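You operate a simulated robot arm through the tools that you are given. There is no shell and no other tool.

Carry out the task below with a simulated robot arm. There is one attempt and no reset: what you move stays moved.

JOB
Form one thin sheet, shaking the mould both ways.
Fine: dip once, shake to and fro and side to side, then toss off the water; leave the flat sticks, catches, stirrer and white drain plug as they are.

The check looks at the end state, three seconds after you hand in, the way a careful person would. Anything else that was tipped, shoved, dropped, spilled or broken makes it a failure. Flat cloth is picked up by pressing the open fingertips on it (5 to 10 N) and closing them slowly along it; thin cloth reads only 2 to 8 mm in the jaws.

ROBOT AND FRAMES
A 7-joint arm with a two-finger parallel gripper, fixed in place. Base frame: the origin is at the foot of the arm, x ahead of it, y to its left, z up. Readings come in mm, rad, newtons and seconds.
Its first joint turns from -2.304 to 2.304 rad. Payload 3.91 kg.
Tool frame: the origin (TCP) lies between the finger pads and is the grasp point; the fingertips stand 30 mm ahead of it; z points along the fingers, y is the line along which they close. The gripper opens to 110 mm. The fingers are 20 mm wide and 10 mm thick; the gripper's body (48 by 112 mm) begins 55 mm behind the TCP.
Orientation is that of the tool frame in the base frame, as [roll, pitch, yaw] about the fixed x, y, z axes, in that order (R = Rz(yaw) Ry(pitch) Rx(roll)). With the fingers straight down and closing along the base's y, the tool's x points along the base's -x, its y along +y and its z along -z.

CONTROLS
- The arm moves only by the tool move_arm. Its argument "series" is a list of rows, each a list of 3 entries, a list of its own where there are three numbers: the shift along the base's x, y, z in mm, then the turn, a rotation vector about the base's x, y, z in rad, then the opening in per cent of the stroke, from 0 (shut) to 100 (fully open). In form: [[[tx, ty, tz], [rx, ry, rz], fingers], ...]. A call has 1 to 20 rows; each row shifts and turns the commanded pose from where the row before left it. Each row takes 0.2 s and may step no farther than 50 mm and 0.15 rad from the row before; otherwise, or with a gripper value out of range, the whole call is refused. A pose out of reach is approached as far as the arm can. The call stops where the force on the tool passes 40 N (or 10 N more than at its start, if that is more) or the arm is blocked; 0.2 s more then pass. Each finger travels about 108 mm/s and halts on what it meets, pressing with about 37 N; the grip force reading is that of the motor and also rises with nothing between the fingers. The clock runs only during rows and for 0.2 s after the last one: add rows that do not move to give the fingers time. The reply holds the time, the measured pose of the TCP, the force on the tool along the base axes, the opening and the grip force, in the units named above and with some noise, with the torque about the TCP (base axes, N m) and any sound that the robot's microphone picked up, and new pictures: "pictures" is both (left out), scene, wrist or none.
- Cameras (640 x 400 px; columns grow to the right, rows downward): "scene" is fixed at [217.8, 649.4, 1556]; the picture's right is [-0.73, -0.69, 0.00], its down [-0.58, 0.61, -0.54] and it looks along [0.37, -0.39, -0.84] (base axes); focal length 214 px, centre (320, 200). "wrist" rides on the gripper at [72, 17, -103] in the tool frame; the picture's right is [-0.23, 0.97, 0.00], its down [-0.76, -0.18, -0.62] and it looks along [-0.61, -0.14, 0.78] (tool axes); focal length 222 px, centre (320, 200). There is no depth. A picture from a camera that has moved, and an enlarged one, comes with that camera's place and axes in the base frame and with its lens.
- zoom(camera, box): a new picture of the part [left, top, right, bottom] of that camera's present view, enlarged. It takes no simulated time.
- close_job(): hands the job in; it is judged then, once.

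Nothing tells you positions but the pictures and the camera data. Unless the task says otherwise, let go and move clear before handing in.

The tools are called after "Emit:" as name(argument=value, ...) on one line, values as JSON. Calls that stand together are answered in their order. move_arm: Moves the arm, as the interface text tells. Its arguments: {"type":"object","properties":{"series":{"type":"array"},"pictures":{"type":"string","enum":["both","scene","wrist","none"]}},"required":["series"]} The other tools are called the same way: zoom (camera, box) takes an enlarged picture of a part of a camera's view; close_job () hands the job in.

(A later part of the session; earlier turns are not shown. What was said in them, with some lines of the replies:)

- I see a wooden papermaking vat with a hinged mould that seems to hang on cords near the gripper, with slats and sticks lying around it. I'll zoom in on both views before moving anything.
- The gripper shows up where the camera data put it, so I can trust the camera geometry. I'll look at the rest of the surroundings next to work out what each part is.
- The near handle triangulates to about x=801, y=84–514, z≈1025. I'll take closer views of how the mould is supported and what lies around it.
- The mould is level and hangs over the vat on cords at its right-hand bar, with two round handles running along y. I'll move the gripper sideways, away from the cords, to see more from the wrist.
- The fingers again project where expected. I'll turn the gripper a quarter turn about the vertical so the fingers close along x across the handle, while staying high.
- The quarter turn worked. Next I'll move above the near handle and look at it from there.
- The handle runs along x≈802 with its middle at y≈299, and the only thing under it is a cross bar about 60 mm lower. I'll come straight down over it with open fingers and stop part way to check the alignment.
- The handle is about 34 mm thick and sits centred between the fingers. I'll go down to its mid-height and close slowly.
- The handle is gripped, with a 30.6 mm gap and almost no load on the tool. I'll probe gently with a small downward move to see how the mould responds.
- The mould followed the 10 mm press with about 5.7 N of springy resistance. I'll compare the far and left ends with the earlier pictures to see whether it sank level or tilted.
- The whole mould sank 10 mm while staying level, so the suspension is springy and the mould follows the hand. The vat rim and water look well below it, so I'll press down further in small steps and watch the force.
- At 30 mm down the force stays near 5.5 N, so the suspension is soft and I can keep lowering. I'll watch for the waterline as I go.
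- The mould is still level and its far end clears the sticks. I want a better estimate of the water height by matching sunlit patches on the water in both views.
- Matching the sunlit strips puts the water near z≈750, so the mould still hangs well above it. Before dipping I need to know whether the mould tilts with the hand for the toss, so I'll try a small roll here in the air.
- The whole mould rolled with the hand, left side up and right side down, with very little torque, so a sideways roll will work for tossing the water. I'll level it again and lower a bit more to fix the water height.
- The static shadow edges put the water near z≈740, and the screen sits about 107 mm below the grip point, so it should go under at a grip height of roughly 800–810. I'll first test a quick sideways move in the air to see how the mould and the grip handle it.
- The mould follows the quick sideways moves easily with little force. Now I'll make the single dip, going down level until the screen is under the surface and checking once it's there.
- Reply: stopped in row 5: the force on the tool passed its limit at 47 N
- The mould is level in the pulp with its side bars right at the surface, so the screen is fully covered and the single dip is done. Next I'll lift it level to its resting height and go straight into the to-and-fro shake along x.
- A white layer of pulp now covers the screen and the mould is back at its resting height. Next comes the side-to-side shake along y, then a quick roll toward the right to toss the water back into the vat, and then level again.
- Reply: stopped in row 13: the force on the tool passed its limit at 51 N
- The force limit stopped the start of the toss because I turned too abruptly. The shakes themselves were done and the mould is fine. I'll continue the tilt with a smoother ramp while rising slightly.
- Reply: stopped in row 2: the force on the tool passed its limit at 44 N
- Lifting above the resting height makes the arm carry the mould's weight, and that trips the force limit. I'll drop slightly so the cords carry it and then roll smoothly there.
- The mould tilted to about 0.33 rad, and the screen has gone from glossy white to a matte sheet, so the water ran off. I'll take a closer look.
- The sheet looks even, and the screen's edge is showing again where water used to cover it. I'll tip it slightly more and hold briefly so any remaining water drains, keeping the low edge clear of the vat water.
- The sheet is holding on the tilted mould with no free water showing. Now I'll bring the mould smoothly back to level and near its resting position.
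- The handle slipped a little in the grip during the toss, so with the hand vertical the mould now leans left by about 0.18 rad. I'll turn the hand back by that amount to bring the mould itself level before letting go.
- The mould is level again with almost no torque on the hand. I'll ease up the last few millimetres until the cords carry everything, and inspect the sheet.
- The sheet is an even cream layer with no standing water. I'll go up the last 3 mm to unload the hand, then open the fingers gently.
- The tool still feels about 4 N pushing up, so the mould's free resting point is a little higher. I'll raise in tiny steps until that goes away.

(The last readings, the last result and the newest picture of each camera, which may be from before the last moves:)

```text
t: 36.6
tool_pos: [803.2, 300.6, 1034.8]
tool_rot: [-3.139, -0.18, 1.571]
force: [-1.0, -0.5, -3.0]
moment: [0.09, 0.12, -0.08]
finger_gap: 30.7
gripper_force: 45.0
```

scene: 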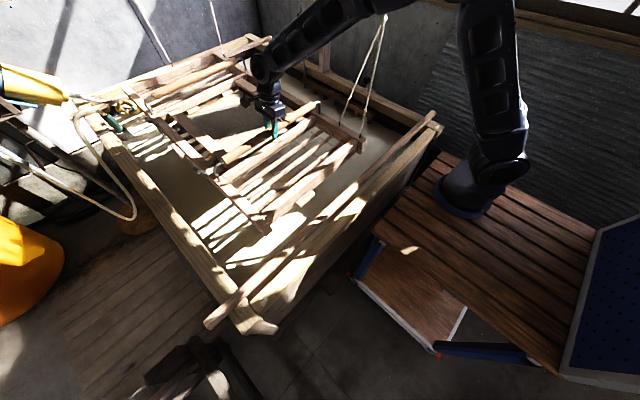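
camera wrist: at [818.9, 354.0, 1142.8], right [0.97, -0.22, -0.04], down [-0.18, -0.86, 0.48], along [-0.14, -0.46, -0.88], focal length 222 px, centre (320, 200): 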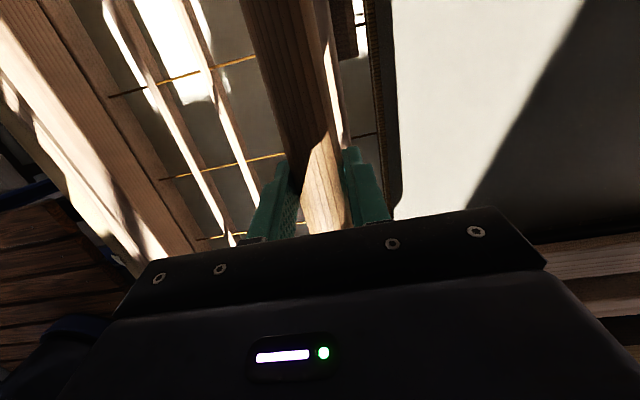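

That's just past the balance point, so I'll back off 1 mm and then open the fingers slowly to leave the mould hanging still.

Emit:
move_arm(series=[[[0, 0, -1.2], [0, 0, 0], 0], [[0, 0, 0], [0, 0, 0], 0], [[0, 0, 0], [0, 0, 0], 20], [[0, 0, 0], [0, 0, 0], 27], [[0, 0, 0], [0, 0, 0], 30], [[0, 0, 0], [0, 0, 0], 34], [[0, 0, 0], [0, 0, 0], 40], [[0, 0, 0], [0, 0, 0], 55], [[0, 0, 0], [0, 0, 0], 75], [[0, 0, 0], [0, 0, 0], 100], [[0, 0, 0], [0, 0, 0], 100], [[0, 0, 0], [0, 0, 0], 100]], pictures="both")

Emit:
zoom(camera="scene", box=[100, 40, 340, 200])

```text
t: 39.2
tool_pos: [801.8, 300.8, 1032.9]
tool_rot: [-3.14, -0.18, 1.571]
force: [0.4, 0.0, 0.6]
moment: [-0.01, 0.0, 0.0]
finger_gap: 110.0
gripper_force: 0.1
camera wrist: at [819.1, 354.3, 1147.6], right [0.97, -0.22, -0.04], down [-0.18, -0.86, 0.48], along [-0.14, -0.46, -0.88], focal length 222 px, centre (320, 200)
```

scene: 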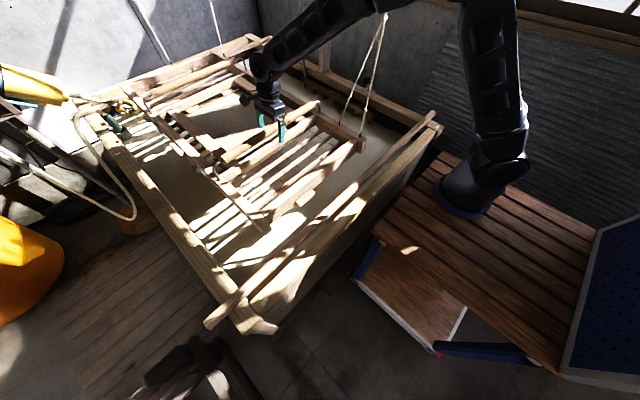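
wrist: 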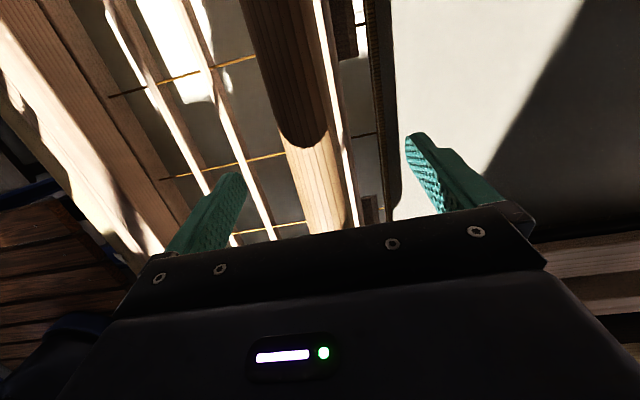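

```text
2.50 times, centred on (220, 120) of scene
camera zoom: at [217.8, 649.4, 1556.0], right [-0.73, -0.69, 0.0], down [-0.58, 0.61, -0.54], along [0.37, -0.39, -0.84], focal length 536 px, centre (570, 400)
```

zoom: 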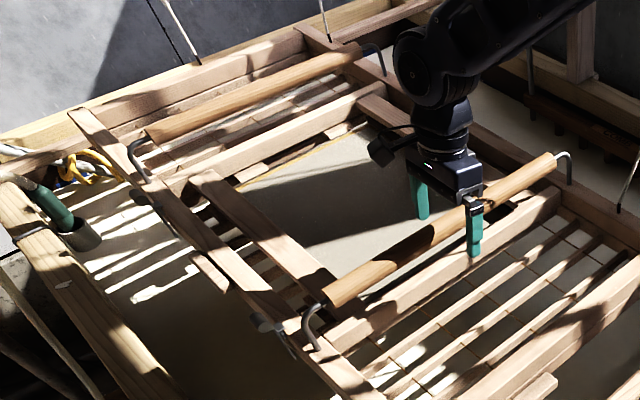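

The mould is released and hanging level and still. I'll lift the hand straight up, clear of the handle and the cords, and straighten it once above.

Emit:
move_arm(series=[[[0, 0, 15], [0, 0, 0], 100], [[0, 0, 25], [0, 0, 0], 100], [[0, 0, 35], [0, 0, 0], 100], [[0, 0, 40], [0, 0, 0], 100], [[0, 0, 45], [-0.06, 0, 0], 100], [[0, 0, 45], [-0.06, 0, 0], 100], [[0, 0, 0], [-0.06, 0, 0], 100], [[0, 0, 0], [0, 0, 0], 100], [[0, 0, 0], [0, 0, 0], 100]], pictures="both")

Emit:
zoom(camera="scene", box=[80, 30, 280, 155])

Emit:
zoom(camera="scene", box=[160, 90, 400, 240])

Emit:
zoom(camera="wrist", box=[160, 0, 640, 240])

```text
t: 41.2
tool_pos: [803.7, 300.6, 1238.0]
tool_rot: [-3.139, -0.001, 1.571]
force: [0.0, -1.1, -0.3]
moment: [-0.02, 0.02, -0.02]
finger_gap: 110.1
gripper_force: 0.1
camera wrist: at [819.6, 374.3, 1342.3], right [0.97, -0.23, 0.0], down [-0.18, -0.76, 0.62], along [-0.14, -0.61, -0.78], focal length 222 px, centre (320, 200)
```

scene: 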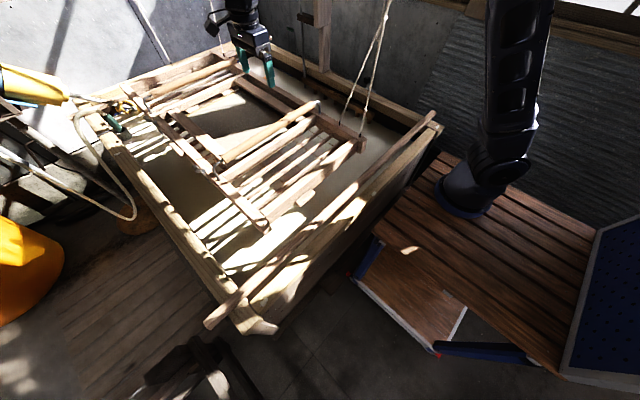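
wrist: 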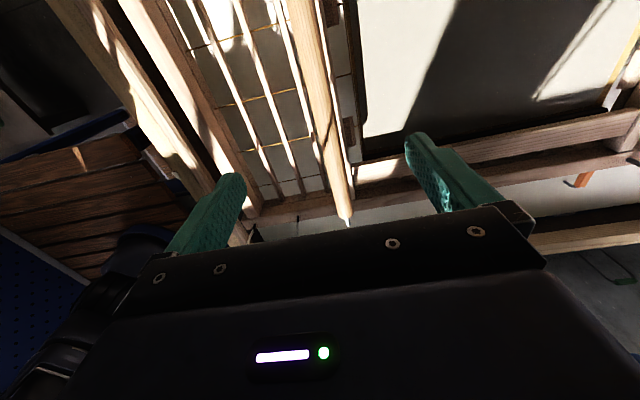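

```text
3.20 times, centred on (180, 92) of scene
camera zoom: at [217.8, 649.4, 1556.0], right [-0.73, -0.69, 0.0], down [-0.58, 0.61, -0.54], along [0.37, -0.39, -0.84], focal length 686 px, centre (768, 544)
```

zoom: 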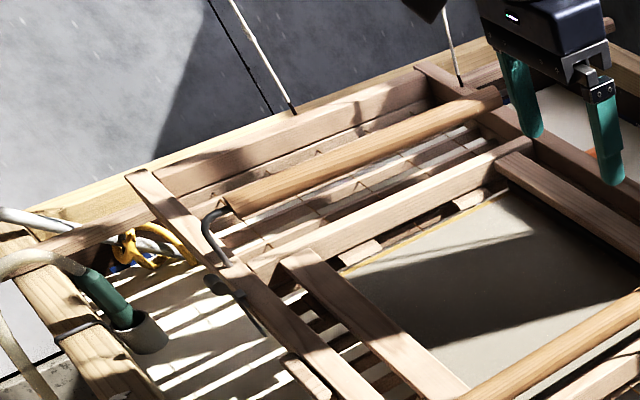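

```text
2.67 times, centred on (280, 165) of scene
camera zoom: at [217.8, 649.4, 1556.0], right [-0.73, -0.69, 0.0], down [-0.58, 0.61, -0.54], along [0.37, -0.39, -0.84], focal length 572 px, centre (427, 293)
```

zoom: 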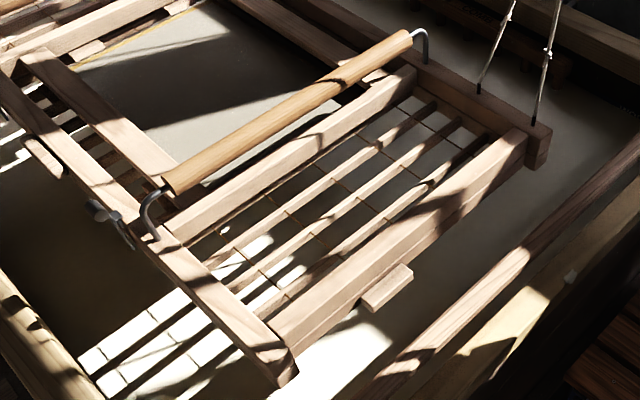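

```text
1.33 times, centred on (400, 120) of wrist
camera zoom: at [819.6, 374.3, 1342.3], right [0.97, -0.23, 0.0], down [-0.18, -0.76, 0.62], along [-0.14, -0.61, -0.78], focal length 296 px, centre (213, 307)
```

zoom: 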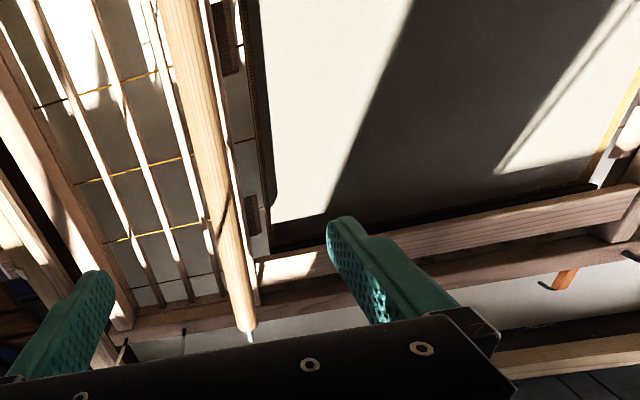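

The mould hangs exactly where it started with a smooth sheet on the screen, and the hand is clear. I'll check the stirrer, plug, sticks and catches once more before handing in.

Emit:
zoom(camera="scene", box=[240, 0, 440, 125])

Emit:
zoom(camera="scene", box=[0, 50, 200, 200])

Emit:
zoom(camera="scene", box=[180, 200, 380, 340])

Emit:
zoom(camera="scene", box=[160, 75, 320, 175])

```text
3.20 times, centred on (340, 62) of scene
camera zoom: at [217.8, 649.4, 1556.0], right [-0.73, -0.69, 0.0], down [-0.58, 0.61, -0.54], along [0.37, -0.39, -0.84], focal length 686 px, centre (256, 640)
```

zoom: 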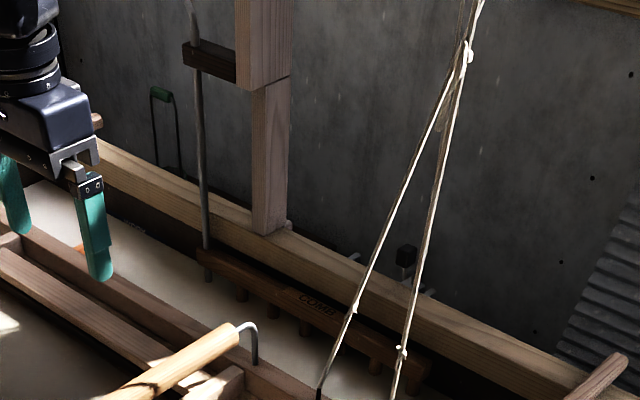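

```text
2.67 times, centred on (100, 125) of scene
camera zoom: at [217.8, 649.4, 1556.0], right [-0.73, -0.69, 0.0], down [-0.58, 0.61, -0.54], along [0.37, -0.39, -0.84], focal length 572 px, centre (907, 400)
```

zoom: 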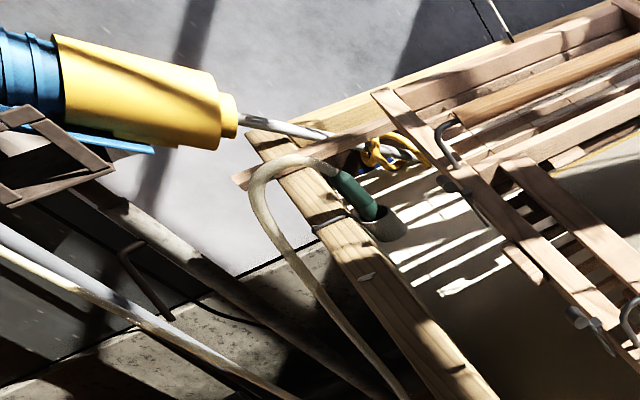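

```text
2.86 times, centred on (280, 270) of scene
camera zoom: at [217.8, 649.4, 1556.0], right [-0.73, -0.69, 0.0], down [-0.58, 0.61, -0.54], along [0.37, -0.39, -0.84], focal length 613 px, centre (434, 0)
```

zoom: 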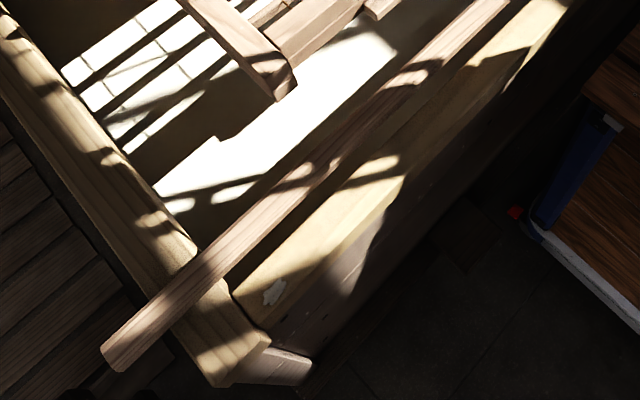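

```text
4.00 times, centred on (240, 125) of scene
camera zoom: at [217.8, 649.4, 1556.0], right [-0.73, -0.69, 0.0], down [-0.58, 0.61, -0.54], along [0.37, -0.39, -0.84], focal length 858 px, centre (640, 500)
```

zoom: 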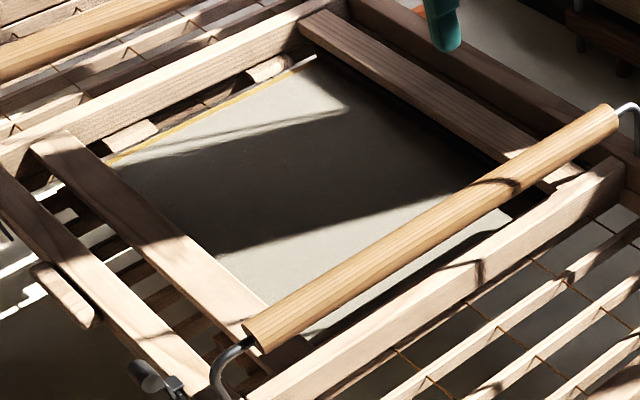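

The sticks, stirrer, plug, hose and catches look the same as in the first pictures. An even thin sheet lies on the level, hanging mould and the hand is clear, so I'm handing in.

Emit:
close_job()

```text
The job is handed in.
```

I formed one thin sheet on the mould and handed the job in; I don't have the check's result.

- **Dip:** The mould went into the vat once, until the screen was covered, and came up level. The arm's force limit stopped the last few millimetres of the descent, but the screen was already under.
- **Shaking:** I shook it to and fro three times and side to side three times, about 30 mm each way.
- **Toss:** I tipped the mould to the right so the water ran back into the vat. Two quicker attempts hit the force limit, so I tipped it slowly instead. The handle slipped a little in the grip, so by my estimate the mould tilted only about 12–14°, roughly half of what I commanded. The screen still changed from glossy to matte, and no standing water was visible.
- **End state:** The mould hangs level in its original position with an even, cream-coloured sheet on the screen. The gripper is open and well above it. In the last pictures the flat sticks, catches and stirrer look unchanged. I never picked out the white drain plug for certain, but nothing near the vat looks moved.
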